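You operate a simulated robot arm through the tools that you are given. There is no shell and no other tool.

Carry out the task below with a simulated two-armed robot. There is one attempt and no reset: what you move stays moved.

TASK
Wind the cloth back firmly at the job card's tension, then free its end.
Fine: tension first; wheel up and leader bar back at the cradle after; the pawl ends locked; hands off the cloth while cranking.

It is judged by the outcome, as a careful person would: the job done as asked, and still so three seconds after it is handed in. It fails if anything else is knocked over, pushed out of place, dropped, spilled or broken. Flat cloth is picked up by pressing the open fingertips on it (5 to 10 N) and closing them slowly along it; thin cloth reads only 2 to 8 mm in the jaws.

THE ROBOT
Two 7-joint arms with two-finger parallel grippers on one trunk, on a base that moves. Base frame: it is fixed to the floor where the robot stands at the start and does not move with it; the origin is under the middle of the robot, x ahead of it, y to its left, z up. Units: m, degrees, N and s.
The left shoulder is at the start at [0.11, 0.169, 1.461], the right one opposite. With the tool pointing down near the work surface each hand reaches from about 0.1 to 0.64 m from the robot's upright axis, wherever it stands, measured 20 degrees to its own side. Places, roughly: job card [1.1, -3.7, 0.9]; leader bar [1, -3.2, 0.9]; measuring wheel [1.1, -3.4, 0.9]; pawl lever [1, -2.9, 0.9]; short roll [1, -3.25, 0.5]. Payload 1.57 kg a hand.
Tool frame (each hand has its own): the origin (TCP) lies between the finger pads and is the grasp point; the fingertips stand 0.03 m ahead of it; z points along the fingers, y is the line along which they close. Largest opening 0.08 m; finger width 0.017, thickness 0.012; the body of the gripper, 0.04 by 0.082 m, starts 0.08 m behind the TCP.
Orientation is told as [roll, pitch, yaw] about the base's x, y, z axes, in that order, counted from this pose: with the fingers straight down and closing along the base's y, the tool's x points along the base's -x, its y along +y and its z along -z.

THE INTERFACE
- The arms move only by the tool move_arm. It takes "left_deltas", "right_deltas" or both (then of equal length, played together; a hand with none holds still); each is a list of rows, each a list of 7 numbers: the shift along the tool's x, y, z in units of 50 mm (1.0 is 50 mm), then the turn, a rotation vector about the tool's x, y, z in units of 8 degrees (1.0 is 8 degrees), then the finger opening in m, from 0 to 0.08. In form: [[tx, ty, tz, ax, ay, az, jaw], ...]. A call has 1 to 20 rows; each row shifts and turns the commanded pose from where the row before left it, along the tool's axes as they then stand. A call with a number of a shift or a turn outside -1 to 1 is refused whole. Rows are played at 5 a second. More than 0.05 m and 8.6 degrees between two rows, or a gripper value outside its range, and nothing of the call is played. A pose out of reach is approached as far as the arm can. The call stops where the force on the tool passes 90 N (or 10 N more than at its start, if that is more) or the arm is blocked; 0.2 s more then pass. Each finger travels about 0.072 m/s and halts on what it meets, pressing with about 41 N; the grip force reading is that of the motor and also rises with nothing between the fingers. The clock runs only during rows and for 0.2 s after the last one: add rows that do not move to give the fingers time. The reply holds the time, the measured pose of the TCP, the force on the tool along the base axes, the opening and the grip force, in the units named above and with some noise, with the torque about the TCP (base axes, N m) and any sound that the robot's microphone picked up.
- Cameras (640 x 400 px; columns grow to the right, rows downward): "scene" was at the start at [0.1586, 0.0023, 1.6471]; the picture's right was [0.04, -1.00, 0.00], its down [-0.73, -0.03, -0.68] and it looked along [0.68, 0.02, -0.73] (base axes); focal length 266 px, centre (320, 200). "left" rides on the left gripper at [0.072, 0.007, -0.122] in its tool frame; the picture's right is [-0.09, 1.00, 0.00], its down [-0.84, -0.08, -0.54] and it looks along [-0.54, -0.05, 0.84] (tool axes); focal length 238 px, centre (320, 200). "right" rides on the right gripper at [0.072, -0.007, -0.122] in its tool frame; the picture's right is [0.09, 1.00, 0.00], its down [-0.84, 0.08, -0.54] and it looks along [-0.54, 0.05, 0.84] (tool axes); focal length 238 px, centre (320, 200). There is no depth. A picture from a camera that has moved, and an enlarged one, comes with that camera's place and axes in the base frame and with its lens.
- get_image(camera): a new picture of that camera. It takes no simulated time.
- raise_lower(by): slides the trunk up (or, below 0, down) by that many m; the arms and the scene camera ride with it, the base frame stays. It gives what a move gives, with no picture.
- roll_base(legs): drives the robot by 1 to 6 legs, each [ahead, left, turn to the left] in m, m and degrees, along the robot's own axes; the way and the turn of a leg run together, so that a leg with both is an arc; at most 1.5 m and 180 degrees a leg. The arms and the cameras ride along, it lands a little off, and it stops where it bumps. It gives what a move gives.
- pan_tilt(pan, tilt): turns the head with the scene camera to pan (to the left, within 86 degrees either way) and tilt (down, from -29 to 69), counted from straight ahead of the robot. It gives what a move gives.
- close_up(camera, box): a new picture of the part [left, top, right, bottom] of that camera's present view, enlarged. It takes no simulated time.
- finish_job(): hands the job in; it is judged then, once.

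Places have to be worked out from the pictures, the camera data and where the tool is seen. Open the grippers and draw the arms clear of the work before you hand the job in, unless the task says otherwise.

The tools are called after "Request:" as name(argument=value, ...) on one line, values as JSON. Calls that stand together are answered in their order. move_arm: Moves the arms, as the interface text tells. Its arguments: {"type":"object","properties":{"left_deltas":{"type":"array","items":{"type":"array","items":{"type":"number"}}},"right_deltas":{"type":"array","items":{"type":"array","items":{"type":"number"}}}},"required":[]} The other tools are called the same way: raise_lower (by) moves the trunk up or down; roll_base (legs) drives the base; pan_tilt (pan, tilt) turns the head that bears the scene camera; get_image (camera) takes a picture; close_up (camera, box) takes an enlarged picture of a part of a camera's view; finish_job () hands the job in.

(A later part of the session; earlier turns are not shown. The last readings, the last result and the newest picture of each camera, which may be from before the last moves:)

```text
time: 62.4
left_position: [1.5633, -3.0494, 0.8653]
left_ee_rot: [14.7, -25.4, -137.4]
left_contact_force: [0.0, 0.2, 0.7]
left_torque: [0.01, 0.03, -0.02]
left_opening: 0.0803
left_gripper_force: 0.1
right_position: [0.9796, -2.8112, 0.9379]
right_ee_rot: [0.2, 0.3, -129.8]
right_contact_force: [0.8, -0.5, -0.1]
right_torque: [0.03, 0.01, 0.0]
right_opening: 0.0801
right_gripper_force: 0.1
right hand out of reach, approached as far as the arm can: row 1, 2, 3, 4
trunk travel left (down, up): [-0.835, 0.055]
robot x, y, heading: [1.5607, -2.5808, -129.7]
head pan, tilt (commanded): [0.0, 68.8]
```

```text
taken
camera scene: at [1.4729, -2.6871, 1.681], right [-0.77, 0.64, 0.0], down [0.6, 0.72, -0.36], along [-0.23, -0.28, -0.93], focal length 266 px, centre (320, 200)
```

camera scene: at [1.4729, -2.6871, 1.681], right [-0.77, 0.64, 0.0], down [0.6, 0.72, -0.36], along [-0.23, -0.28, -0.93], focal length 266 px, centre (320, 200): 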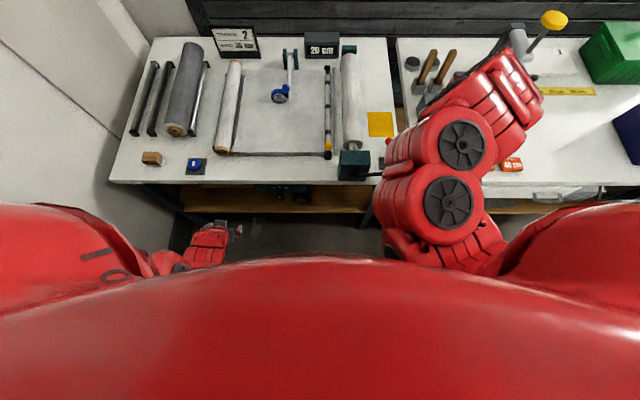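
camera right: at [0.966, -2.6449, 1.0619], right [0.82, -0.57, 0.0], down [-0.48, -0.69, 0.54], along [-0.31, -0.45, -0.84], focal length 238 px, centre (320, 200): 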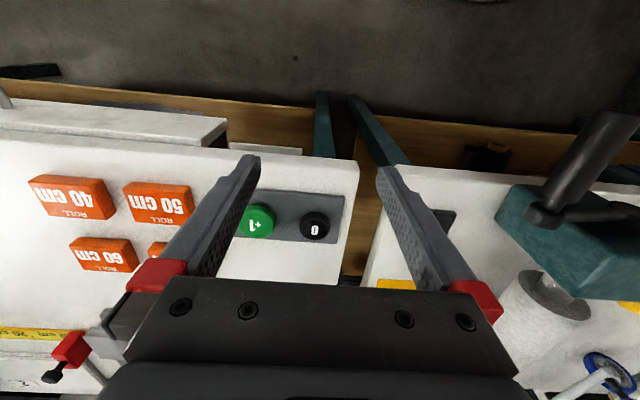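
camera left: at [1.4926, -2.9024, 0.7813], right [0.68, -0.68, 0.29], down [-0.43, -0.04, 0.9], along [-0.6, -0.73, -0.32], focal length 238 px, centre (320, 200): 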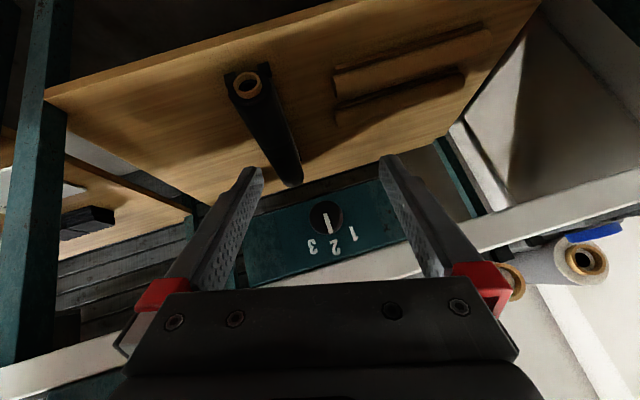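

The right forearm has folded over the hand (bad elbow posture). I move the hand back to the right, clear of the lever and crank, to unfold the arm.

Request:
move_arm(right_deltas=[[0, -0.8, 0, 0, 0, 0, 0.08], [0, -0.9, 0, 0, 0, 0, 0.08], [0, -0.9, 0, 0, 0, 0, 0.08], [0.2, -0.9, 0, 0, 0, 0, 0.08], [0.4, -0.8, 0, 0, 0, 0, 0.08], [0.4, -0.8, 0, 0, 0, 0, 0.08]])

Request:
get_image(camera="scene")

```text
time: 63.8
left_position: [1.5631, -3.0482, 0.8669]
left_ee_rot: [14.9, -25.4, -137.4]
left_contact_force: [0.2, 0.5, -0.3]
left_torque: [-0.04, 0.0, 0.01]
left_opening: 0.0802
left_gripper_force: 0.1
right_position: [0.8126, -2.6086, 0.9355]
right_ee_rot: [0.2, -0.1, -129.6]
right_contact_force: [0.1, -0.3, 0.7]
right_torque: [0.01, 0.0, 0.0]
right_opening: 0.0801
right_gripper_force: 0.0
trunk travel left (down, up): [-0.835, 0.055]
robot x, y, heading: [1.564, -2.5787, -129.6]
head pan, tilt (commanded): [0.0, 68.8]
```

```text
taken
camera scene: at [1.4712, -2.6839, 1.6811], right [-0.77, 0.64, 0.0], down [0.6, 0.72, -0.36], along [-0.23, -0.28, -0.93], focal length 266 px, centre (320, 200)
```

scene: 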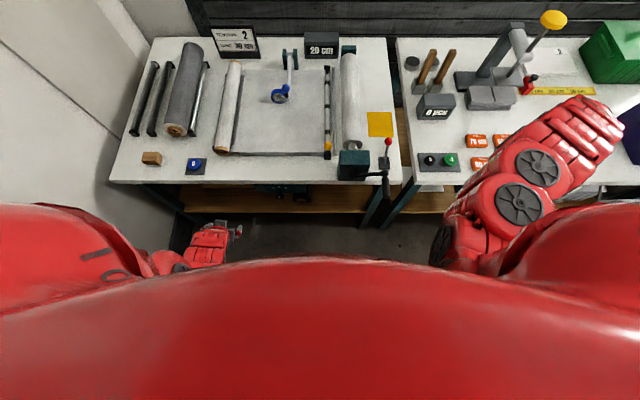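

The forearm now points straight down over the hand. I draw the hand back toward my body and lower, in the free space in front of the benches, so the elbow swings back.

Request:
move_arm(right_deltas=[[0.6, 0, 0.6, 0, 0, 0, 0.08], [0.6, 0, 0.6, 0, 0, 0, 0.08], [0.6, 0.2, 0.6, 0, 0, 0, 0.08], [0.6, 0.2, 0.6, 0, 0, 0, 0.08], [0.6, 0.4, 0.6, 0, 0, 0, 0.08], [0.4, 0.4, 0.4, 0, 0, 0, 0.08]])

Request:
get_image(camera="scene")

```text
time: 65.2
left_position: [1.5646, -3.0502, 0.8659]
left_ee_rot: [14.7, -25.4, -137.4]
left_contact_force: [0.1, -0.1, -0.2]
left_torque: [-0.02, -0.01, 0.02]
left_opening: 0.0797
left_gripper_force: 0.0
right_position: [0.9694, -2.5186, 0.7687]
right_ee_rot: [-0.1, -0.1, -129.7]
right_contact_force: [-0.7, -0.1, 0.3]
right_torque: [0.04, 0.01, 0.0]
right_opening: 0.0802
right_gripper_force: 0.2
trunk travel left (down, up): [-0.835, 0.055]
robot x, y, heading: [1.5598, -2.5812, -129.7]
head pan, tilt (commanded): [0.0, 68.8]
```

```text
taken
camera scene: at [1.4729, -2.6867, 1.681], right [-0.77, 0.64, 0.0], down [0.6, 0.72, -0.36], along [-0.23, -0.28, -0.93], focal length 266 px, centre (320, 200)
```

scene: 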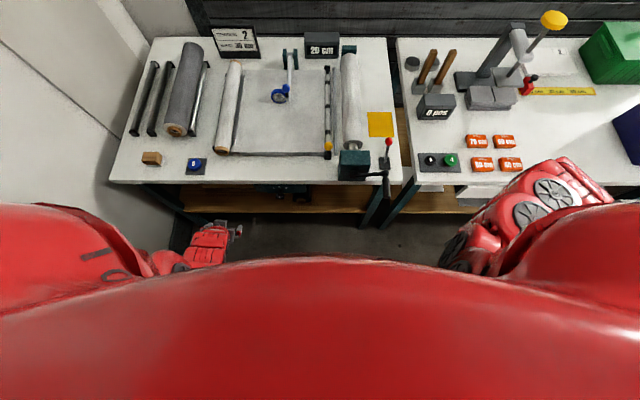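

That worked; the elbow is coming back. I now bring the hand left in front of me and then up toward the crank height.

Request:
move_arm(right_deltas=[[0, 0.9, 0, 0, 0, 0, 0.08], [0, 0.9, 0, 0, 0, 0, 0.08], [0, 0.9, 0, 0, 0, 0, 0.08], [0, 0.9, 0, 0, 0, 0, 0.08], [0, 0.9, 0, 0, 0, 0, 0.08], [-0.2, 0.6, -0.5, 0, 0, 0, 0.08], [-0.2, 0, -0.8, 0, 0, 0, 0.08], [-0.2, 0, -0.8, 0, 0, 0, 0.08]])

Request:
get_image(camera="scene")

Request:
get_image(camera="right")

```text
time: 67.0
left_position: [1.5639, -3.0492, 0.8648]
left_ee_rot: [14.7, -25.4, -137.3]
left_contact_force: [-0.6, -0.1, 0.3]
left_torque: [0.01, 0.0, 0.02]
left_opening: 0.0797
left_gripper_force: 0.0
right_position: [1.0525, -2.7343, 0.7987]
right_ee_rot: [0.0, 0.1, -129.7]
right_contact_force: [0.3, -0.7, 0.2]
right_torque: [0.01, -0.01, -0.04]
right_opening: 0.0801
right_gripper_force: 0.1
right hand out of reach, approached as far as the arm can: row 3, 4, 5, 6, 7, 8
trunk travel left (down, up): [-0.835, 0.055]
robot x, y, heading: [1.5589, -2.581, -129.4]
head pan, tilt (commanded): [0.0, 68.8]
```

```text
taken
camera scene: at [1.4721, -2.6869, 1.681], right [-0.77, 0.64, 0.0], down [0.6, 0.72, -0.36], along [-0.23, -0.28, -0.93], focal length 266 px, centre (320, 200)
```

scene: 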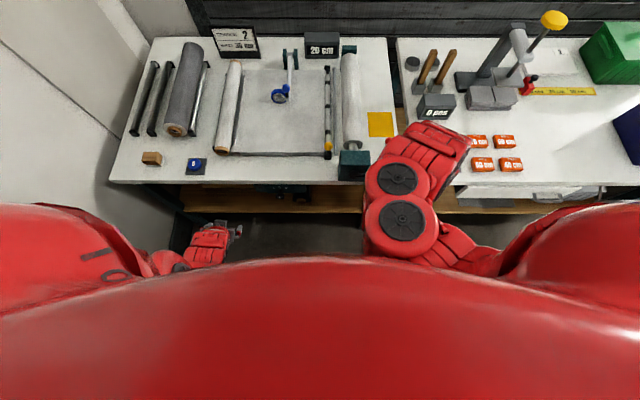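

```text
taken
camera right: at [1.0933, -2.6756, 0.922], right [0.82, -0.57, 0.0], down [-0.48, -0.69, 0.54], along [-0.3, -0.45, -0.84], focal length 238 px, centre (320, 200)
```

right: 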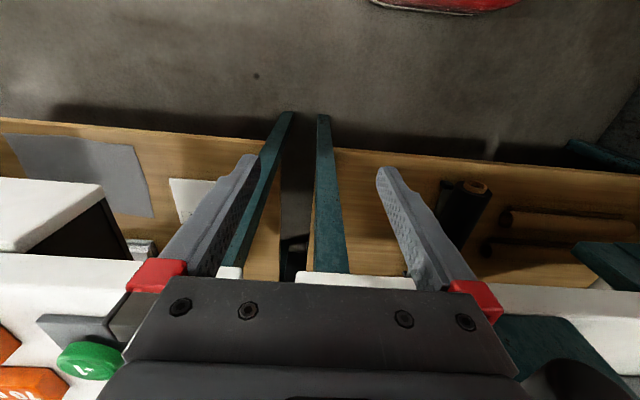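

The geometry shows I am standing too close for comfortable arm postures here. I back off slightly and shift right so the left arm (well postured) faces the crank.

Request:
roll_base(legs=[[-0.08, -0.05, 0], [0, -0.28, 0]])

Request:
get_image(camera="scene")

Request:
get_image(camera="left")

```text
time: 69.7
left_position: [1.3653, -2.7813, 0.8661]
left_ee_rot: [14.6, -25.3, -137.1]
left_contact_force: [0.1, 0.5, -0.1]
left_torque: [-0.02, 0.02, -0.03]
left_opening: 0.0799
left_gripper_force: 0.1
right_position: [0.8532, -2.4666, 0.7987]
right_ee_rot: [0.1, 0.1, -129.6]
right_contact_force: [0.0, 0.4, 0.8]
right_torque: [0.03, 0.0, 0.0]
right_opening: 0.08
right_gripper_force: 0.0
trunk travel left (down, up): [-0.835, 0.055]
robot x, y, heading: [1.3645, -2.3107, -129.5]
head pan, tilt (commanded): [0.0, 68.8]
```

```text
taken
camera scene: at [1.2726, -2.4179, 1.681], right [-0.77, 0.64, 0.0], down [0.59, 0.72, -0.36], along [-0.23, -0.28, -0.93], focal length 266 px, centre (320, 200)
```

scene: 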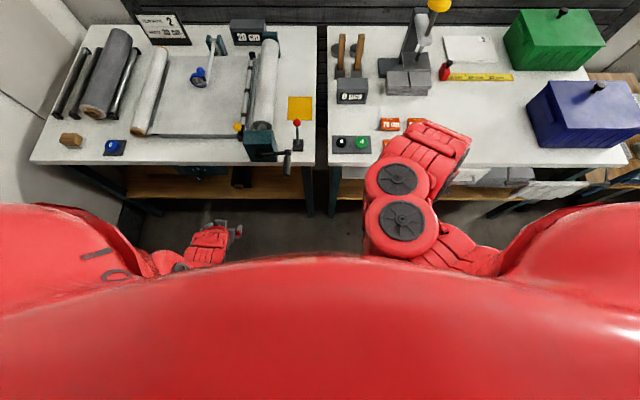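

```text
taken
camera left: at [1.4333, -2.683, 0.9432], right [0.67, -0.69, 0.27], down [-0.54, -0.21, 0.81], along [-0.51, -0.69, -0.51], focal length 238 px, centre (320, 200)
```

left: 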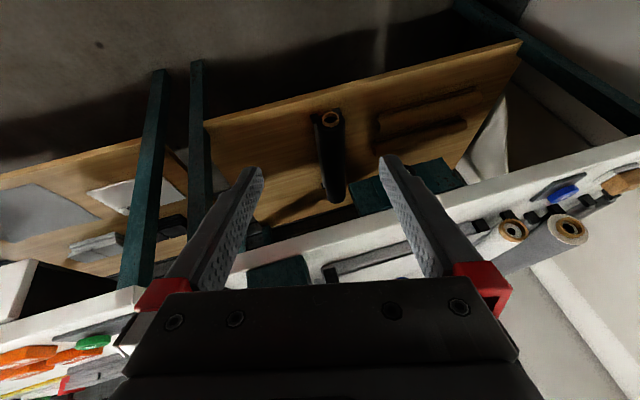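

Now the crank and lever are ahead of the left arm. I enlarge the crank region to re-measure it from here.

Request:
close_up(camera="scene", box=[225, 100, 321, 180])

```text
5.00 times, centred on (273, 140) of scene
camera zoom: at [1.2726, -2.4179, 1.681], right [-0.77, 0.64, 0.0], down [0.59, 0.72, -0.36], along [-0.23, -0.28, -0.93], focal length 1332 px, centre (555, 500)
```

zoom: 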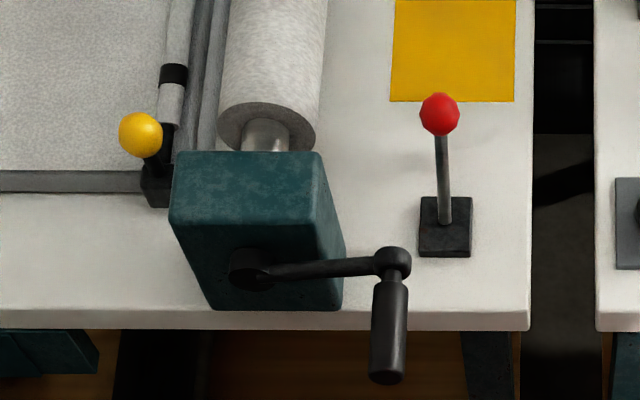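

Consistent result: hub (1.128,-2.916,0.887), handle middle about (1.087,-2.816,0.897), radius 0.096 m. I lower the trunk 0.1 m so the bottom of the circle is in reach too.

Request:
raise_lower(by=-0.1)

Request:
move_arm(left_deltas=[[0, -0.5, -0.4, 0.745, 0, -0.395, 0.08], [0, -0.5, -0.4, 0.745, 0, -0.395, 0.08], [0, -0.6, -0.5, 0, -0.5, 0, 0.08], [0, -0.6, -0.5, 0, -0.5, 0, 0.08], [0, -0.6, -0.5, 0, 0, 0, 0.08], [0, -0.6, -0.5, 0, 0, 0, 0.08], [0, 0, 0, 0, 0, 0, 0.08]])

Request:
get_image(camera="left")

Request:
get_image(camera="scene")

```text
time: 71.0
left_position: [1.364, -2.7807, 0.7663]
left_ee_rot: [14.8, -25.3, -137.3]
left_contact_force: [0.7, 0.8, 0.8]
left_torque: [0.06, -0.02, 0.0]
left_opening: 0.0801
left_gripper_force: 0.1
right_position: [0.8529, -2.4659, 0.6995]
right_ee_rot: [0.2, 0.1, -129.6]
right_contact_force: [-0.4, 0.1, 0.5]
right_torque: [0.04, 0.01, 0.03]
right_opening: 0.0798
right_gripper_force: 0.1
trunk travel left (down, up): [-0.735, 0.155]
robot x, y, heading: [1.3587, -2.3116, -129.5]
head pan, tilt (commanded): [0.0, 68.8]
```

```text
time: 72.4
left_position: [1.3044, -2.7831, 0.8213]
left_ee_rot: [-5.2, -44.8, -101.3]
left_contact_force: [2.5, 3.4, -0.3]
left_torque: [-0.23, 0.26, -0.13]
left_opening: 0.0801
left_gripper_force: 0.0
left hand out of reach, approached as far as the arm can: row 2, 3, 4, 5, 6
right_position: [0.8539, -2.4683, 0.7]
right_ee_rot: [-0.1, 0.1, -129.6]
right_contact_force: [0.5, 0.3, 1.5]
right_torque: [-0.03, -0.05, -0.02]
right_opening: 0.0799
right_gripper_force: 0.1
trunk travel left (down, up): [-0.735, 0.155]
robot x, y, heading: [1.3607, -2.3108, -129.8]
head pan, tilt (commanded): [0.0, 68.8]
stopped in row 7 (left hand): the arm was blocked; the commanded pose is now the measured one
```

```text
taken
camera left: at [1.3493, -2.6514, 0.8562], right [0.95, -0.32, 0.0], down [-0.07, -0.2, 0.98], along [-0.31, -0.93, -0.21], focal length 238 px, centre (320, 200)
```

left: 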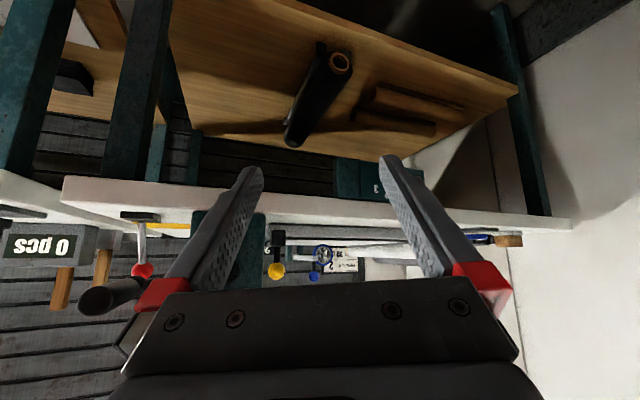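

```text
taken
camera scene: at [1.2781, -2.4214, 1.5797], right [-0.77, 0.64, 0.01], down [0.59, 0.72, -0.36], along [-0.24, -0.28, -0.93], focal length 266 px, centre (320, 200)
```

scene: 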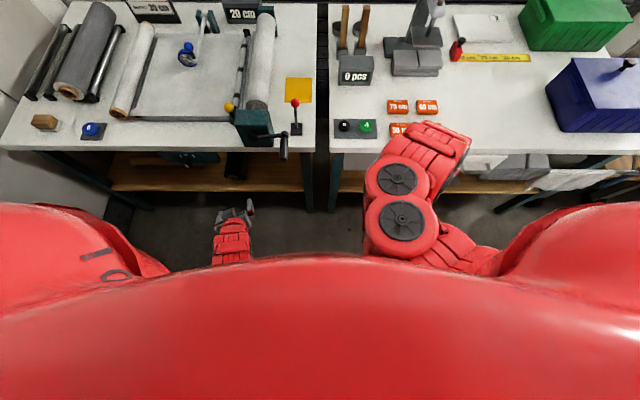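

The hand came too close to my body while pitching and twisted about 25°. I move it right/forward/up first, then rotate it back to face the bench squarely.

Request:
move_arm(left_deltas=[[-0.24, -0.83, -0.22, 0, 0, 0, 0.08], [-0.24, -0.83, -0.22, 0, 0, 0, 0.08], [-0.24, -0.83, -0.22, 0, 0, 0, 0.08], [-0.24, -0.83, -0.22, 0, 0, 0, 0.08], [0, 0, 0, 0.55, 0.05, 0.55, 0.08], [0, 0, 0, 0.55, 0.05, 0.55, 0.08], [0, 0, 0, 0.55, 0.05, 0.55, 0.08], [0, 0, 0, 0.55, 0.05, 0.55, 0.08], [0, 0, 0, 0, 0, 0, 0.08]])

Request:
get_image(camera="left")

Request:
get_image(camera="scene")

```text
time: 74.4
left_position: [1.2264, -2.7351, 0.8216]
left_ee_rot: [-4.8, -45.0, -116.7]
left_contact_force: [-0.1, 0.5, 0.4]
left_torque: [-0.03, 0.0, 0.01]
left_opening: 0.08
left_gripper_force: 0.0
left hand out of reach, approached as far as the arm can: row 1, 2, 3, 5, 6, 7, 8
right_position: [0.8526, -2.4675, 0.6992]
right_ee_rot: [0.2, 0.2, -129.4]
right_contact_force: [0.8, 0.9, -0.5]
right_torque: [0.01, 0.02, -0.02]
right_opening: 0.0799
right_gripper_force: 0.0
trunk travel left (down, up): [-0.735, 0.155]
robot x, y, heading: [1.3599, -2.3147, -129.6]
head pan, tilt (commanded): [0.0, 68.8]
```

```text
taken
camera left: at [1.3032, -2.6201, 0.8573], right [0.83, -0.56, 0.0], down [-0.12, -0.17, 0.98], along [-0.55, -0.81, -0.21], focal length 238 px, centre (320, 200)
```

left: 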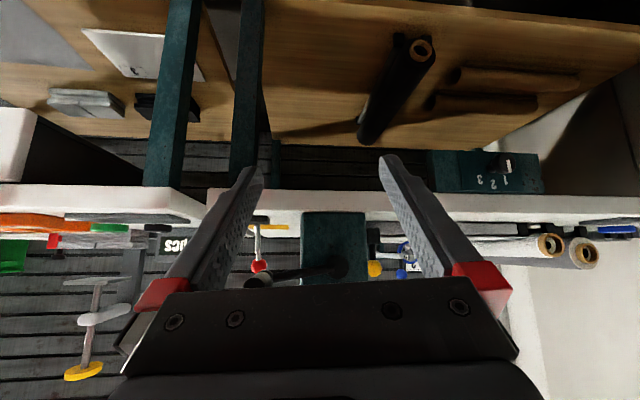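

```text
taken
camera scene: at [1.2719, -2.4178, 1.581], right [-0.77, 0.64, 0.0], down [0.59, 0.72, -0.36], along [-0.23, -0.28, -0.93], focal length 266 px, centre (320, 200)
```

scene: 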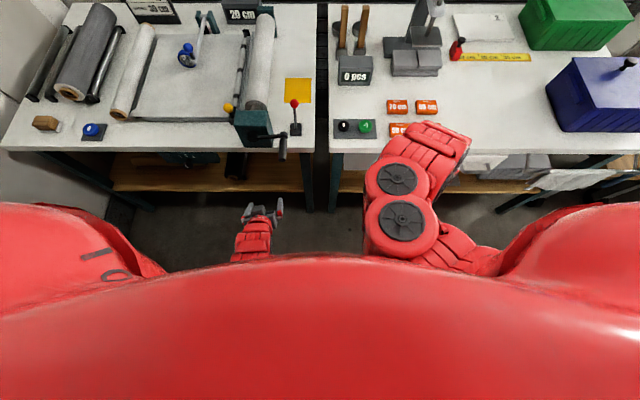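

Nearly square now. I move up, forward and right to sit just in front of the handle's free end, then finish the yaw.

Request:
move_arm(left_deltas=[[-0.617, -0.447, -0.053, 0, 0, 0, 0.08], [-0.617, -0.447, -0.053, 0, 0, 0, 0.08], [-0.617, -0.447, -0.053, 0, 0, 0, 0.08], [0, 0, 0, 0.575, 0.05, 0.575, 0.08], [0, 0, 0, 0.575, 0.05, 0.575, 0.08], [0, 0, 0, 0, 0, 0, 0.08]])

Request:
get_image(camera="left")

Request:
close_up(camera="scene", box=[220, 80, 348, 240])

```text
time: 75.8
left_position: [1.1556, -2.7574, 0.8572]
left_ee_rot: [-4.8, -45.1, -129.9]
left_contact_force: [-0.2, -0.1, 0.2]
left_torque: [-0.02, 0.0, 0.0]
left_opening: 0.08
left_gripper_force: 0.0
left hand out of reach, approached as far as the arm can: row 1, 2, 3, 4
right_position: [0.8523, -2.4666, 0.6989]
right_ee_rot: [0.3, 0.1, -129.5]
right_contact_force: [-0.3, 0.8, 0.2]
right_torque: [-0.02, 0.0, 0.02]
right_opening: 0.0801
right_gripper_force: 0.0
trunk travel left (down, up): [-0.735, 0.155]
robot x, y, heading: [1.3606, -2.3142, -129.6]
head pan, tilt (commanded): [0.0, 68.8]
```

```text
taken
camera left: at [1.2571, -2.6634, 0.8917], right [0.68, -0.73, 0.01], down [-0.15, -0.14, 0.98], along [-0.72, -0.67, -0.21], focal length 238 px, centre (320, 200)
```

left: 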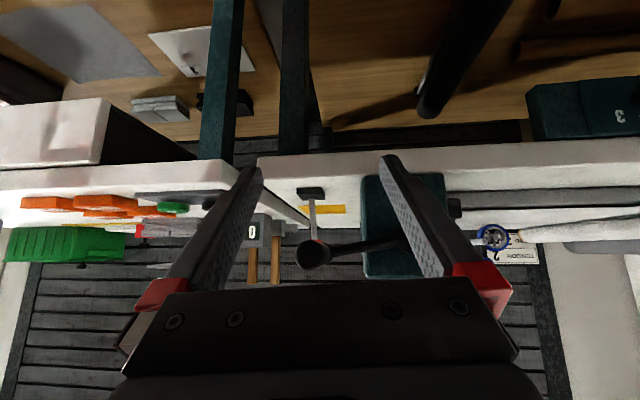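

```text
2.50 times, centred on (284, 160) of scene
camera zoom: at [1.2717, -2.4173, 1.581], right [-0.77, 0.64, 0.0], down [0.59, 0.72, -0.36], along [-0.23, -0.28, -0.93], focal length 666 px, centre (410, 300)
```

zoom: 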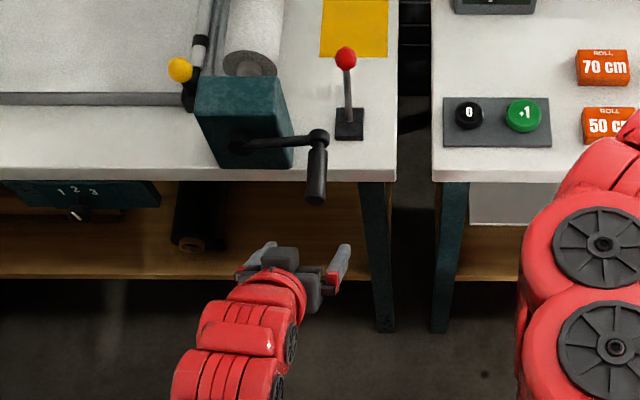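

The hand is square now, about 5 cm before the handle's end and 4 cm low. I raise it and centre it, then advance so the handle lies between the open fingers.

Request:
move_arm(left_deltas=[[-0.57, -0.32, -0.54, 0, 0, 0, 0.08], [0, 0, 0, 0, 0, 0, 0.08]])

Request:
get_image(camera="left")

```text
time: 76.4
left_position: [1.1338, -2.7598, 0.8659]
left_ee_rot: [-4.9, -45.1, -129.9]
left_contact_force: [0.2, -0.1, -0.8]
left_torque: [0.02, 0.01, -0.03]
left_opening: 0.0799
left_gripper_force: 0.1
left hand out of reach, approached as far as the arm can: row 1
right_position: [0.8538, -2.4672, 0.6984]
right_ee_rot: [0.2, 0.0, -129.5]
right_contact_force: [0.1, 0.6, 0.0]
right_torque: [0.05, -0.01, -0.01]
right_opening: 0.0801
right_gripper_force: 0.1
trunk travel left (down, up): [-0.735, 0.155]
robot x, y, heading: [1.3588, -2.3127, -129.6]
head pan, tilt (commanded): [0.0, 68.8]
```

```text
taken
camera left: at [1.2357, -2.6659, 0.9007], right [0.68, -0.73, 0.01], down [-0.15, -0.14, 0.98], along [-0.71, -0.67, -0.21], focal length 238 px, centre (320, 200)
```

left: 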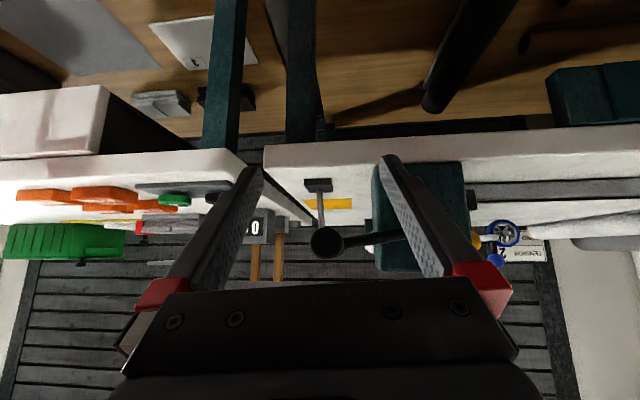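

The arm is at its near limit at this trunk height; by my estimate a shoulder height near 1.54 m suits the whole circle. I raise the trunk 0.12 m and then lower the hand back to handle height.

Request:
raise_lower(by=0.12)

Request:
move_arm(left_deltas=[[0.3, -0.1, 0.3, 0, 0, 0, 0.08], [0.45, 0, 0.45, 0, 0, 0, 0.08], [0.45, 0, 0.45, 0, 0, 0, 0.08], [0, 0, 0, 0, 0, 0, 0.08]])

Request:
get_image(camera="left")

```text
time: 77.9
left_position: [1.1339, -2.761, 0.985]
left_ee_rot: [-4.9, -45.2, -129.8]
left_contact_force: [1.1, 0.1, 0.3]
left_torque: [0.03, 0.0, 0.04]
left_opening: 0.08
left_gripper_force: 0.1
right_position: [0.8528, -2.4694, 0.8191]
right_ee_rot: [0.2, 0.2, -129.5]
right_contact_force: [0.3, 0.3, 0.7]
right_torque: [0.01, -0.02, -0.01]
right_opening: 0.0799
right_gripper_force: 0.1
trunk travel left (down, up): [-0.855, 0.035]
robot x, y, heading: [1.3637, -2.3133, -129.5]
head pan, tilt (commanded): [0.0, 68.8]
```

```text
time: 78.9
left_position: [1.1282, -2.7544, 0.9017]
left_ee_rot: [-4.9, -45.1, -129.8]
left_contact_force: [0.2, 0.1, 0.5]
left_torque: [0.02, -0.03, 0.02]
left_opening: 0.0797
left_gripper_force: 0.0
right_position: [0.8529, -2.4672, 0.8196]
right_ee_rot: [0.2, 0.0, -129.5]
right_contact_force: [-0.6, -0.2, 0.1]
right_torque: [0.0, 0.0, 0.01]
right_opening: 0.0799
right_gripper_force: 0.0
trunk travel left (down, up): [-0.855, 0.035]
robot x, y, heading: [1.3592, -2.312, -129.6]
head pan, tilt (commanded): [0.0, 68.8]
```

```text
taken
camera left: at [1.229, -2.6591, 0.9357], right [0.68, -0.73, 0.01], down [-0.15, -0.14, 0.98], along [-0.71, -0.67, -0.21], focal length 238 px, centre (320, 200)
```

left: 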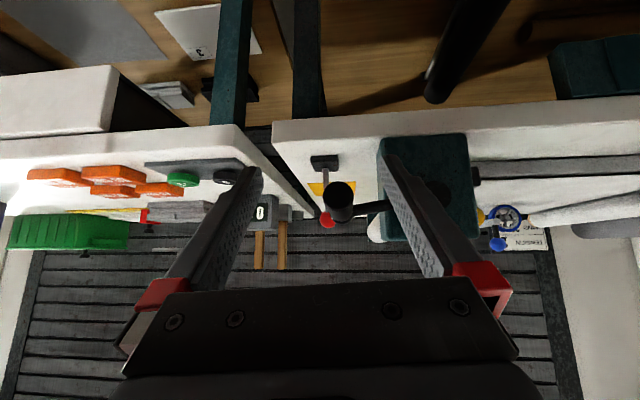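

The handle's round end is right ahead between the fingers. I advance about 7 cm so the grip sits at the pads.

Request:
move_arm(left_deltas=[[-0.31, 0.1, 0.34, 0, 0, 0, 0.08], [-0.31, 0.1, 0.34, 0, 0, 0, 0.08], [-0.31, 0.1, 0.34, 0, 0, 0, 0.08], [0, 0, 0, 0, 0, 0, 0.08]])

Request:
get_image(camera="left")

Request:
close_up(camera="scene", box=[220, 80, 348, 200])

```text
time: 79.9
left_position: [1.0913, -2.8126, 0.898]
left_ee_rot: [-4.9, -45.0, -129.8]
left_contact_force: [-0.6, -0.3, -0.2]
left_torque: [0.01, 0.02, 0.0]
left_opening: 0.0798
left_gripper_force: 0.0
right_position: [0.853, -2.4671, 0.8196]
right_ee_rot: [0.1, 0.1, -129.5]
right_contact_force: [0.8, 0.5, 0.8]
right_torque: [-0.01, -0.02, 0.0]
right_opening: 0.08
right_gripper_force: 0.2
trunk travel left (down, up): [-0.855, 0.035]
robot x, y, heading: [1.3588, -2.3101, -129.7]
head pan, tilt (commanded): [0.0, 68.8]
```

```text
taken
camera left: at [1.1928, -2.7186, 0.9324], right [0.68, -0.73, 0.01], down [-0.15, -0.14, 0.98], along [-0.71, -0.67, -0.21], focal length 238 px, centre (320, 200)
```

left: 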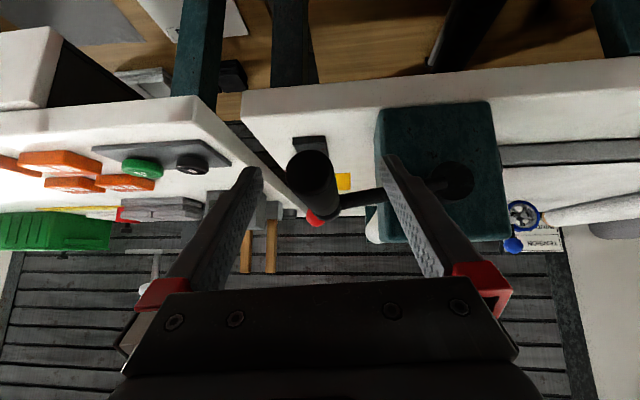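

```text
3.33 times, centred on (284, 140) of scene
camera zoom: at [1.2722, -2.4174, 1.7011], right [-0.77, 0.64, 0.0], down [0.59, 0.72, -0.36], along [-0.23, -0.28, -0.93], focal length 888 px, centre (440, 400)
```

zoom: 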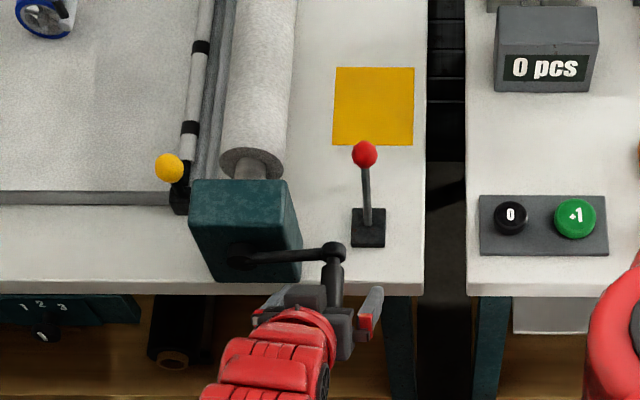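

The handle lies between the fingers. I close them loosely around it (it is about 24 mm thick) and will then try a very small turn while watching the counter, drum and forces.

Request:
move_arm(left_deltas=[[0, 0, 0, 0, 0, 0, 0.06], [0, 0, 0, 0, 0, 0, 0.045], [0, 0, 0, 0, 0, 0, 0.03], [0, 0, 0, 0, 0, 0, 0.028], [0, 0, 0, 0, 0, 0, 0.028]])

Request:
get_image(camera="left")

```text
time: 81.1
left_position: [1.0922, -2.8137, 0.8979]
left_ee_rot: [-4.9, -45.1, -129.8]
left_contact_force: [-0.7, -1.0, -0.1]
left_torque: [-0.02, 0.03, -0.02]
left_opening: 0.0283
left_gripper_force: 0.0
right_position: [0.8519, -2.4671, 0.8185]
right_ee_rot: [0.2, 0.2, -129.5]
right_contact_force: [0.0, 0.1, 0.5]
right_torque: [0.01, 0.0, 0.01]
right_opening: 0.08
right_gripper_force: 0.0
trunk travel left (down, up): [-0.855, 0.035]
robot x, y, heading: [1.361, -2.3114, -129.2]
head pan, tilt (commanded): [0.0, 68.8]
```

```text
taken
camera left: at [1.1927, -2.7186, 0.9324], right [0.68, -0.73, 0.01], down [-0.15, -0.14, 0.98], along [-0.71, -0.67, -0.21], focal length 238 px, centre (320, 200)
```

left: 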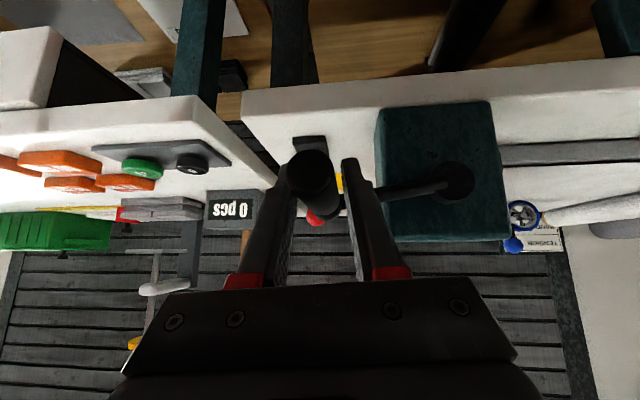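

The handle is caged. I take a firm grip and then try a small 1.5 cm push downward (clockwise as I see it).

Request:
move_arm(left_deltas=[[0, 0, 0, 0, 0, 0, 0.02], [0, 0, 0, 0, 0, 0, 0.015], [0, 0, 0, 0, 0, 0, 0.015]])

Request:
move_arm(left_deltas=[[0.07, 0, 0.07, 0, 0, 0, 0.015], [0.07, 0, 0.07, 0, 0, 0, 0.015], [0.07, 0, 0.07, 0, 0, 0, 0.015], [0, 0, 0, 0, 0, 0, 0.015]])

Request:
get_image(camera="scene")

```text
time: 81.9
left_position: [1.0905, -2.8124, 0.8981]
left_ee_rot: [-4.9, -45.1, -129.8]
left_contact_force: [-6.3, 6.8, -0.6]
left_torque: [0.0, -0.02, 0.84]
left_opening: 0.0251
left_gripper_force: 36.3
right_position: [0.852, -2.4676, 0.8184]
right_ee_rot: [0.2, 0.3, -129.5]
right_contact_force: [0.9, -0.8, -0.5]
right_torque: [0.04, 0.03, 0.0]
right_opening: 0.0798
right_gripper_force: 0.0
trunk travel left (down, up): [-0.855, 0.035]
robot x, y, heading: [1.358, -2.3128, -129.7]
head pan, tilt (commanded): [0.0, 68.8]
```

```text
time: 82.9
left_position: [1.089, -2.811, 0.8872]
left_ee_rot: [-4.9, -45.6, -129.8]
left_contact_force: [-10.0, 4.3, 35.9]
left_torque: [0.29, -0.3, 1.11]
left_opening: 0.025
left_gripper_force: 36.2
right_position: [0.8527, -2.4647, 0.8193]
right_ee_rot: [0.3, 0.1, -129.4]
right_contact_force: [0.5, 0.6, -0.3]
right_torque: [0.0, 0.02, -0.01]
right_opening: 0.0802
right_gripper_force: 0.1
trunk travel left (down, up): [-0.855, 0.035]
robot x, y, heading: [1.3595, -2.3136, -129.6]
head pan, tilt (commanded): [0.0, 68.8]
```

```text
taken
camera scene: at [1.2728, -2.4124, 1.7016], right [-0.77, 0.64, 0.0], down [0.59, 0.72, -0.36], along [-0.23, -0.28, -0.93], focal length 266 px, centre (320, 200)
```

scene: 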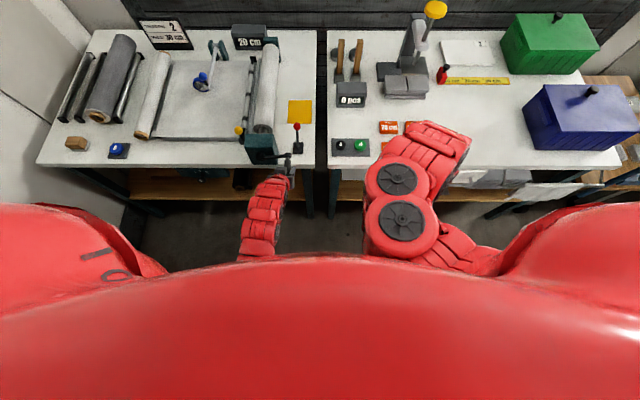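

The hand moved 11 mm down against about 36 N. I check closely whether the crank and counter moved.

Request:
close_up(camera="scene", box=[225, 20, 321, 180])

Request:
close_up(camera="scene", box=[230, 100, 310, 180])

Request:
get_image(camera="left")

```text
2.50 times, centred on (273, 100) of scene
camera zoom: at [1.2728, -2.4124, 1.7016], right [-0.77, 0.64, 0.0], down [0.59, 0.72, -0.36], along [-0.23, -0.28, -0.93], focal length 666 px, centre (438, 450)
```

zoom: 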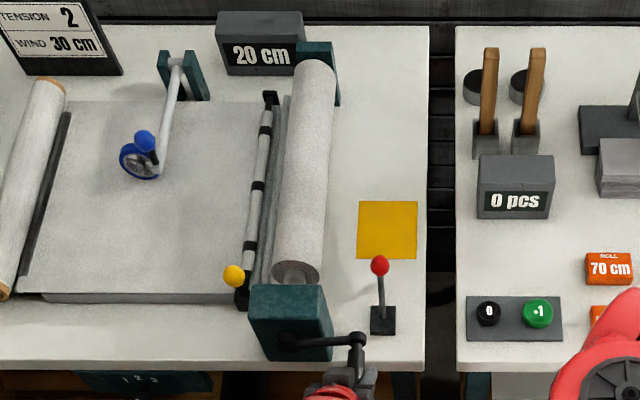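

```text
5.00 times, centred on (270, 140) of scene
camera zoom: at [1.2728, -2.4124, 1.7016], right [-0.77, 0.64, 0.0], down [0.59, 0.72, -0.36], along [-0.23, -0.28, -0.93], focal length 1332 px, centre (570, 500)
```

zoom: 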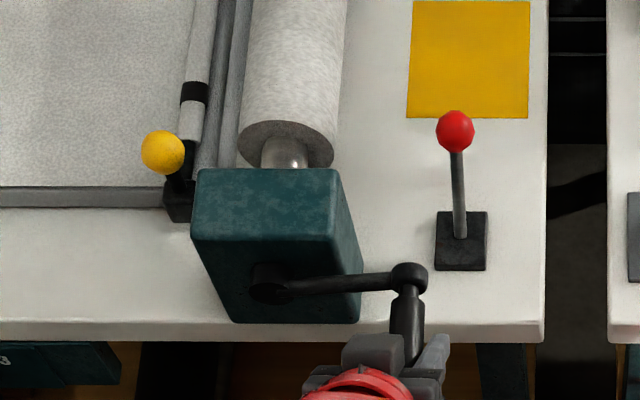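

```text
taken
camera left: at [1.1906, -2.717, 0.9202], right [0.68, -0.73, 0.01], down [-0.15, -0.13, 0.98], along [-0.72, -0.67, -0.2], focal length 238 px, centre (320, 200)
```

left: 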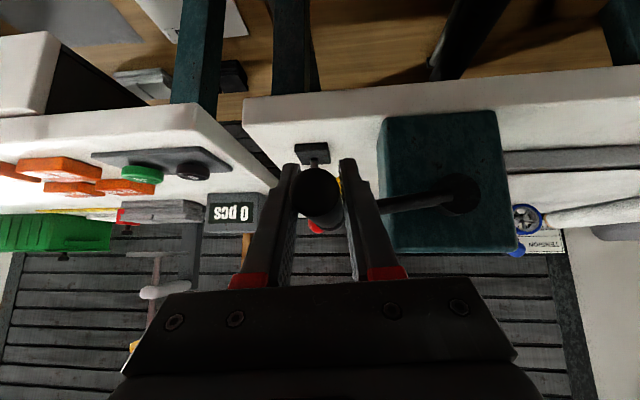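

The crank did not turn downward; the handle only slid in the fingers. I now try the other way, a small lift (counter-clockwise).

Request:
move_arm(left_deltas=[[-0.1, 0, -0.1, 0, 0, 0, 0.015], [-0.1, 0, -0.1, 0, 0, 0, 0.015], [-0.1, 0, -0.1, 0, 0, 0, 0.015], [-0.1, 0, -0.1, 0, 0, 0, 0.015], [0, 0, 0, 0, 0, 0, 0.015]])

Request:
get_image(camera="left")

Request:
close_up(camera="scene", box=[225, 20, 321, 180])

```text
time: 84.1
left_position: [1.0896, -2.8139, 0.9144]
left_ee_rot: [-4.7, -45.4, -129.7]
left_contact_force: [-6.0, 3.7, 4.6]
left_torque: [-0.2, 0.01, 0.43]
left_opening: 0.0244
left_gripper_force: 29.4
right_position: [0.8538, -2.4673, 0.8187]
right_ee_rot: [0.2, 0.2, -129.5]
right_contact_force: [-0.6, 0.7, 0.0]
right_torque: [0.02, -0.01, -0.03]
right_opening: 0.08
right_gripper_force: 0.0
trunk travel left (down, up): [-0.855, 0.035]
robot x, y, heading: [1.3654, -2.3112, -130.0]
head pan, tilt (commanded): [0.0, 68.8]
```

```text
taken
camera left: at [1.1916, -2.7203, 0.9479], right [0.68, -0.73, 0.01], down [-0.15, -0.13, 0.98], along [-0.71, -0.67, -0.2], focal length 238 px, centre (320, 200)
```

left: 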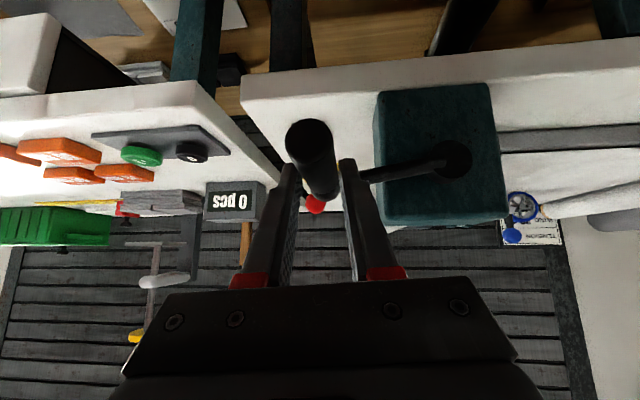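

```text
2.50 times, centred on (273, 100) of scene
camera zoom: at [1.2714, -2.416, 1.7015], right [-0.77, 0.64, 0.0], down [0.59, 0.72, -0.36], along [-0.23, -0.28, -0.93], focal length 666 px, centre (438, 450)
```

zoom: 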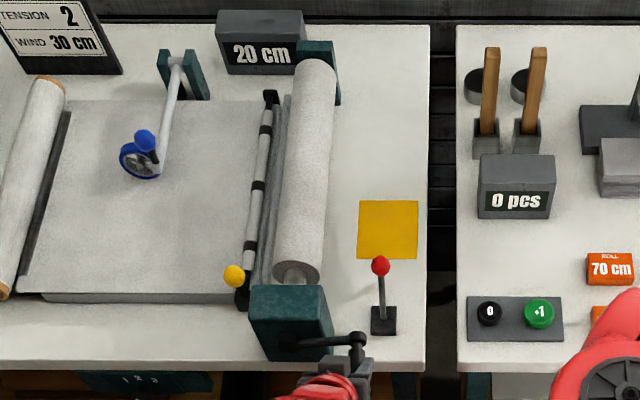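

The crank is blocked both ways, so the pawl (red lever, leaning away from me) must be locked now. I let go of the handle and back out, to go and release the pawl lever first.

Request:
move_arm(left_deltas=[[0, 0, 0, 0, 0, 0, 0.05], [0, 0, 0, 0, 0, 0, 0.06], [0.47, -0.04, -0.47, 0, 0, 0, 0.06], [0.47, -0.04, -0.47, 0, 0, 0, 0.06], [0.47, -0.04, -0.47, 0, 0, 0, 0.06], [0, 0, 0, 0, 0, 0, 0.06]])

Request:
close_up(camera="scene", box=[225, 20, 321, 180])

```text
time: 85.5
left_position: [1.1554, -2.7382, 0.9112]
left_ee_rot: [-4.9, -45.1, -129.8]
left_contact_force: [0.4, -0.9, -0.1]
left_torque: [0.0, -0.02, -0.04]
left_opening: 0.06
left_gripper_force: 0.0
right_position: [0.8537, -2.4679, 0.8182]
right_ee_rot: [0.2, 0.3, -129.4]
right_contact_force: [-0.6, 1.0, 0.3]
right_torque: [0.02, -0.01, -0.01]
right_opening: 0.0798
right_gripper_force: 0.0
trunk travel left (down, up): [-0.855, 0.035]
robot x, y, heading: [1.3618, -2.3128, -129.4]
head pan, tilt (commanded): [0.0, 68.8]
```

```text
2.50 times, centred on (273, 100) of scene
camera zoom: at [1.2718, -2.4182, 1.701], right [-0.77, 0.64, 0.0], down [0.59, 0.72, -0.36], along [-0.23, -0.28, -0.93], focal length 666 px, centre (438, 450)
```

zoom: 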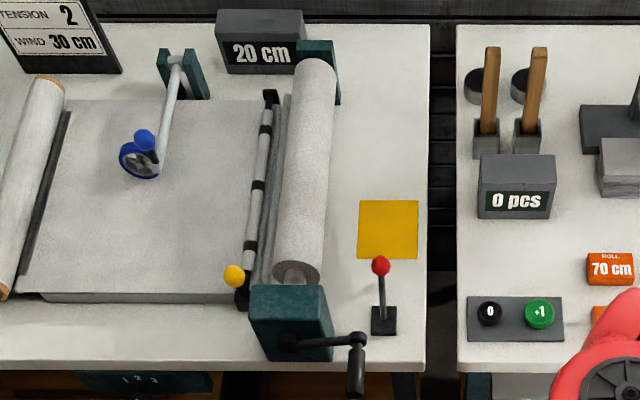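

Nothing moved. I raise the left hand, reduce its forward pitch to about 25°, and then move it above the red ball.

Request:
move_arm(left_deltas=[[-0.47, -0.04, -0.47, 0, 0.8, 0, 0.06], [-0.47, -0.04, -0.47, 0, 0.8, 0, 0.07], [-0.4, -0.04, -0.47, 0, 0.9, 0, 0.07], [-0.8, -0.15, 0.3, 0, 0, 0, 0.07], [-0.8, -0.15, 0.3, 0, 0, 0, 0.07], [-0.8, -0.15, 0.35, 0, 0, 0, 0.07], [0, 0, 0, 0, 0, 0, 0.07]])

Request:
get_image(camera="left")

Request:
get_image(camera="scene")

```text
time: 87.1
left_position: [1.0496, -2.8192, 0.9902]
left_ee_rot: [-4.2, -34.6, -130.9]
left_contact_force: [-0.9, 0.8, 0.4]
left_torque: [0.0, 0.0, -0.02]
left_opening: 0.07
left_gripper_force: 0.1
left hand out of reach, approached as far as the arm can: row 2, 3
right_position: [0.8528, -2.4669, 0.819]
right_ee_rot: [0.2, 0.1, -129.5]
right_contact_force: [-0.3, 0.4, -0.7]
right_torque: [-0.02, -0.01, 0.01]
right_opening: 0.0795
right_gripper_force: 0.1
trunk travel left (down, up): [-0.855, 0.035]
robot x, y, heading: [1.3588, -2.3092, -129.5]
head pan, tilt (commanded): [0.0, 68.8]
```

```text
taken
camera left: at [1.1456, -2.7322, 1.049], right [0.67, -0.74, -0.01], down [-0.28, -0.26, 0.92], along [-0.68, -0.62, -0.38], focal length 238 px, centre (320, 200)
```

left: 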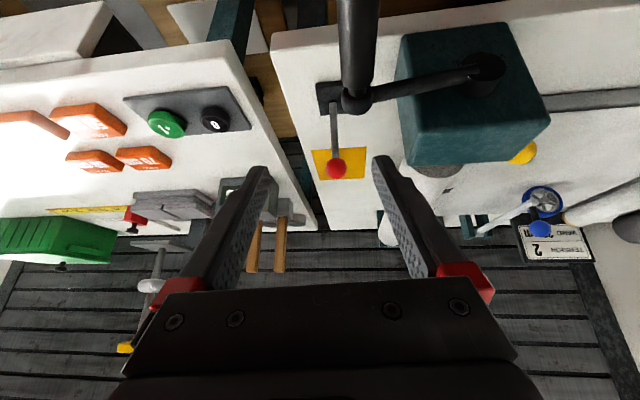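

```text
taken
camera scene: at [1.2723, -2.4176, 1.7011], right [-0.77, 0.64, 0.0], down [0.59, 0.72, -0.36], along [-0.23, -0.28, -0.93], focal length 266 px, centre (320, 200)
```

scene: 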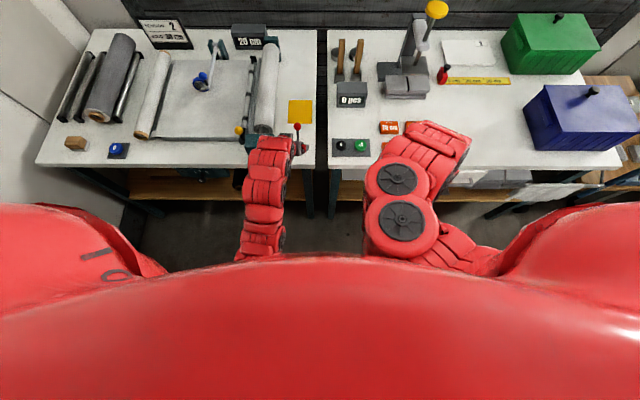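

The ball appears exactly where computed. I move the open fingers down over it.

Request:
move_arm(left_deltas=[[-0.33, 0.064, 0.85, 0, 0, 0, 0.07], [-0.33, 0.064, 0.85, 0, 0, 0, 0.07], [-0.33, 0.064, 0.85, 0, 0, 0, 0.07], [-0.33, 0.064, 0.8, 0, 0, 0, 0.07], [0, 0, 0, 0, 0, 0, 0.07]])

Request:
get_image(camera="left")

Request:
close_up(camera="scene", box=[225, 80, 321, 180])

```text
time: 88.3
left_position: [0.953, -2.9325, 0.8882]
left_ee_rot: [-4.2, -34.4, -131.0]
left_contact_force: [-1.0, -0.1, 0.0]
left_torque: [0.03, 0.0, 0.02]
left_opening: 0.0701
left_gripper_force: 0.1
right_position: [0.8536, -2.4669, 0.819]
right_ee_rot: [0.2, 0.1, -129.5]
right_contact_force: [1.1, 0.1, 0.1]
right_torque: [0.01, -0.04, 0.04]
right_opening: 0.0802
right_gripper_force: 0.1
trunk travel left (down, up): [-0.855, 0.035]
robot x, y, heading: [1.3609, -2.3106, -129.8]
head pan, tilt (commanded): [0.0, 68.8]
```

```text
taken
camera left: at [1.0484, -2.8445, 0.9465], right [0.67, -0.74, -0.01], down [-0.28, -0.26, 0.92], along [-0.68, -0.62, -0.38], focal length 238 px, centre (320, 200)
```

left: 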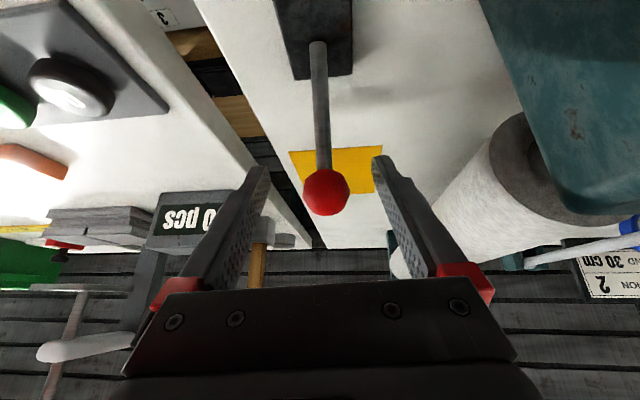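

```text
4.00 times, centred on (273, 130) of scene
camera zoom: at [1.2729, -2.4167, 1.7012], right [-0.77, 0.64, 0.0], down [0.59, 0.72, -0.36], along [-0.23, -0.28, -0.93], focal length 1065 px, centre (508, 480)
```

zoom: 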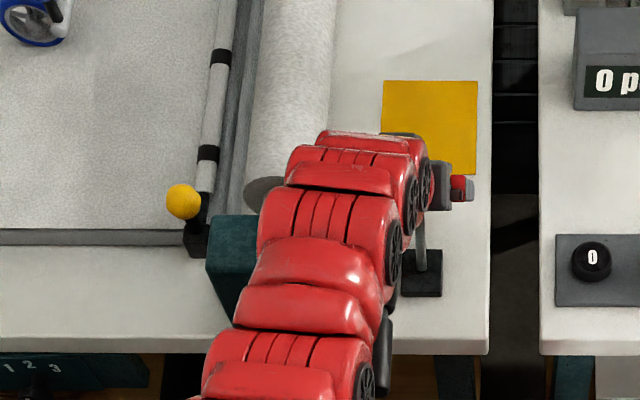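

The ball is centred between the fingers. I close on it.

Request:
move_arm(left_deltas=[[0, 0, 0, 0, 0, 0, 0.05], [0, 0, 0, 0, 0, 0, 0.035], [0, 0, 0, 0, 0, 0, 0.02], [0, 0, 0, 0, 0, 0, 0.02]])

Request:
move_arm(left_deltas=[[0.127, -0.022, -0.22, 0, 0, 0, 0.02], [0.127, -0.022, -0.22, 0, 0, 0, 0.02], [0, 0, 0, 0, 0, 0, 0.02]])

Request:
get_image(camera="left")

```text
time: 89.3
left_position: [0.9546, -2.9339, 0.8859]
left_ee_rot: [-4.0, -34.4, -130.7]
left_contact_force: [9.7, -7.4, 0.1]
left_torque: [-0.05, -0.16, 0.2]
left_opening: 0.0289
left_gripper_force: 39.0
right_position: [0.8535, -2.4686, 0.8186]
right_ee_rot: [0.1, 0.3, -129.6]
right_contact_force: [-0.2, 0.3, 0.1]
right_torque: [0.01, -0.02, 0.03]
right_opening: 0.08
right_gripper_force: 0.1
trunk travel left (down, up): [-0.855, 0.035]
robot x, y, heading: [1.3636, -2.3144, -129.6]
head pan, tilt (commanded): [0.0, 68.8]
```

```text
time: 90.1
left_position: [0.9682, -2.9175, 0.8969]
left_ee_rot: [-4.2, -34.2, -130.8]
left_contact_force: [11.0, -17.6, -9.9]
left_torque: [-0.41, 0.28, 0.2]
left_opening: 0.0289
left_gripper_force: 38.7
right_position: [0.8523, -2.469, 0.8187]
right_ee_rot: [0.0, 0.2, -129.4]
right_contact_force: [-0.1, -1.2, 0.0]
right_torque: [0.0, -0.01, 0.01]
right_opening: 0.0799
right_gripper_force: 0.1
trunk travel left (down, up): [-0.855, 0.035]
robot x, y, heading: [1.3609, -2.3129, -129.5]
head pan, tilt (commanded): [0.0, 68.8]
```

```text
taken
camera left: at [1.065, -2.8296, 0.9567], right [0.68, -0.74, -0.01], down [-0.28, -0.27, 0.92], along [-0.68, -0.62, -0.39], focal length 238 px, centre (320, 200)
```

left: 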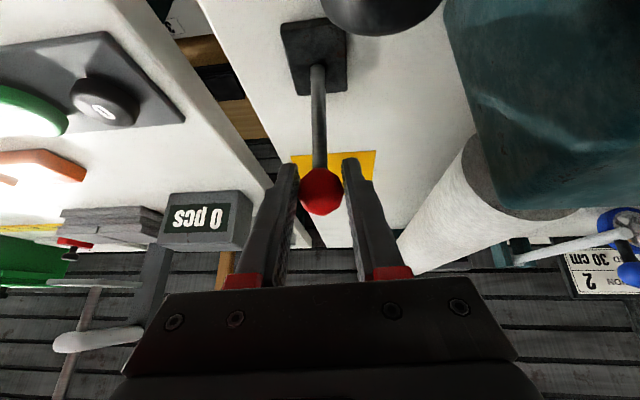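

The lever follows with modest force. I continue along its arc toward me.

Request:
move_arm(left_deltas=[[0.175, -0.018, -0.168, 0, 0, 0, 0.02], [0.175, -0.018, -0.168, 0, 0, 0, 0.02], [0.221, -0.013, -0.102, 0, 0, 0, 0.02], [0.221, -0.013, -0.102, 0, 0, 0, 0.02], [0, 0, 0, 0, 0, 0, 0.02]])

Request:
get_image(camera="left")

Request:
close_up(camera="scene", box=[210, 20, 330, 180])

```text
time: 91.3
left_position: [0.9993, -2.8819, 0.8999]
left_ee_rot: [-4.1, -34.6, -130.7]
left_contact_force: [15.4, -27.4, 5.4]
left_torque: [-0.99, 0.68, 0.43]
left_opening: 0.0294
left_gripper_force: 38.5
right_position: [0.8541, -2.4698, 0.8205]
right_ee_rot: [-0.1, 0.3, -129.6]
right_contact_force: [0.0, -0.3, 0.0]
right_torque: [0.02, 0.02, 0.02]
right_opening: 0.0802
right_gripper_force: 0.1
trunk travel left (down, up): [-0.855, 0.035]
robot x, y, heading: [1.361, -2.3123, -129.7]
head pan, tilt (commanded): [0.0, 68.8]
```

```text
taken
camera left: at [1.0949, -2.7946, 0.9589], right [0.68, -0.74, -0.01], down [-0.28, -0.26, 0.92], along [-0.68, -0.62, -0.38], focal length 238 px, centre (320, 200)
```

left: 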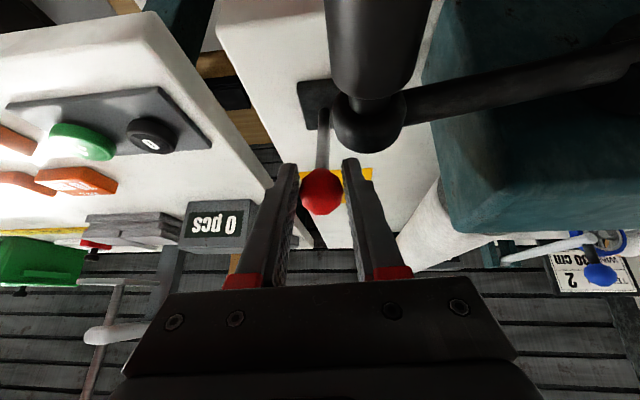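

```text
2.50 times, centred on (270, 100) of scene
camera zoom: at [1.2754, -2.422, 1.7011], right [-0.77, 0.64, 0.0], down [0.59, 0.72, -0.36], along [-0.23, -0.28, -0.93], focal length 666 px, centre (445, 450)
```

zoom: 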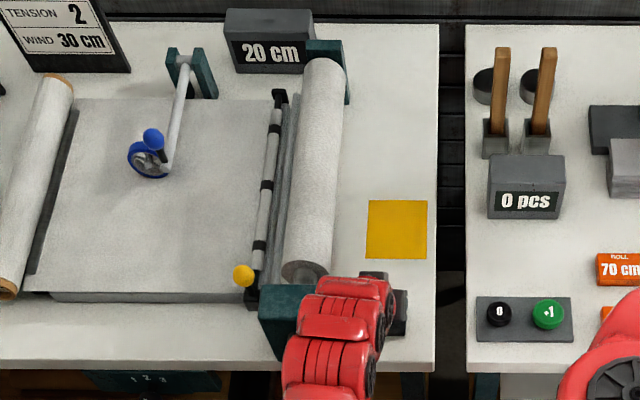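

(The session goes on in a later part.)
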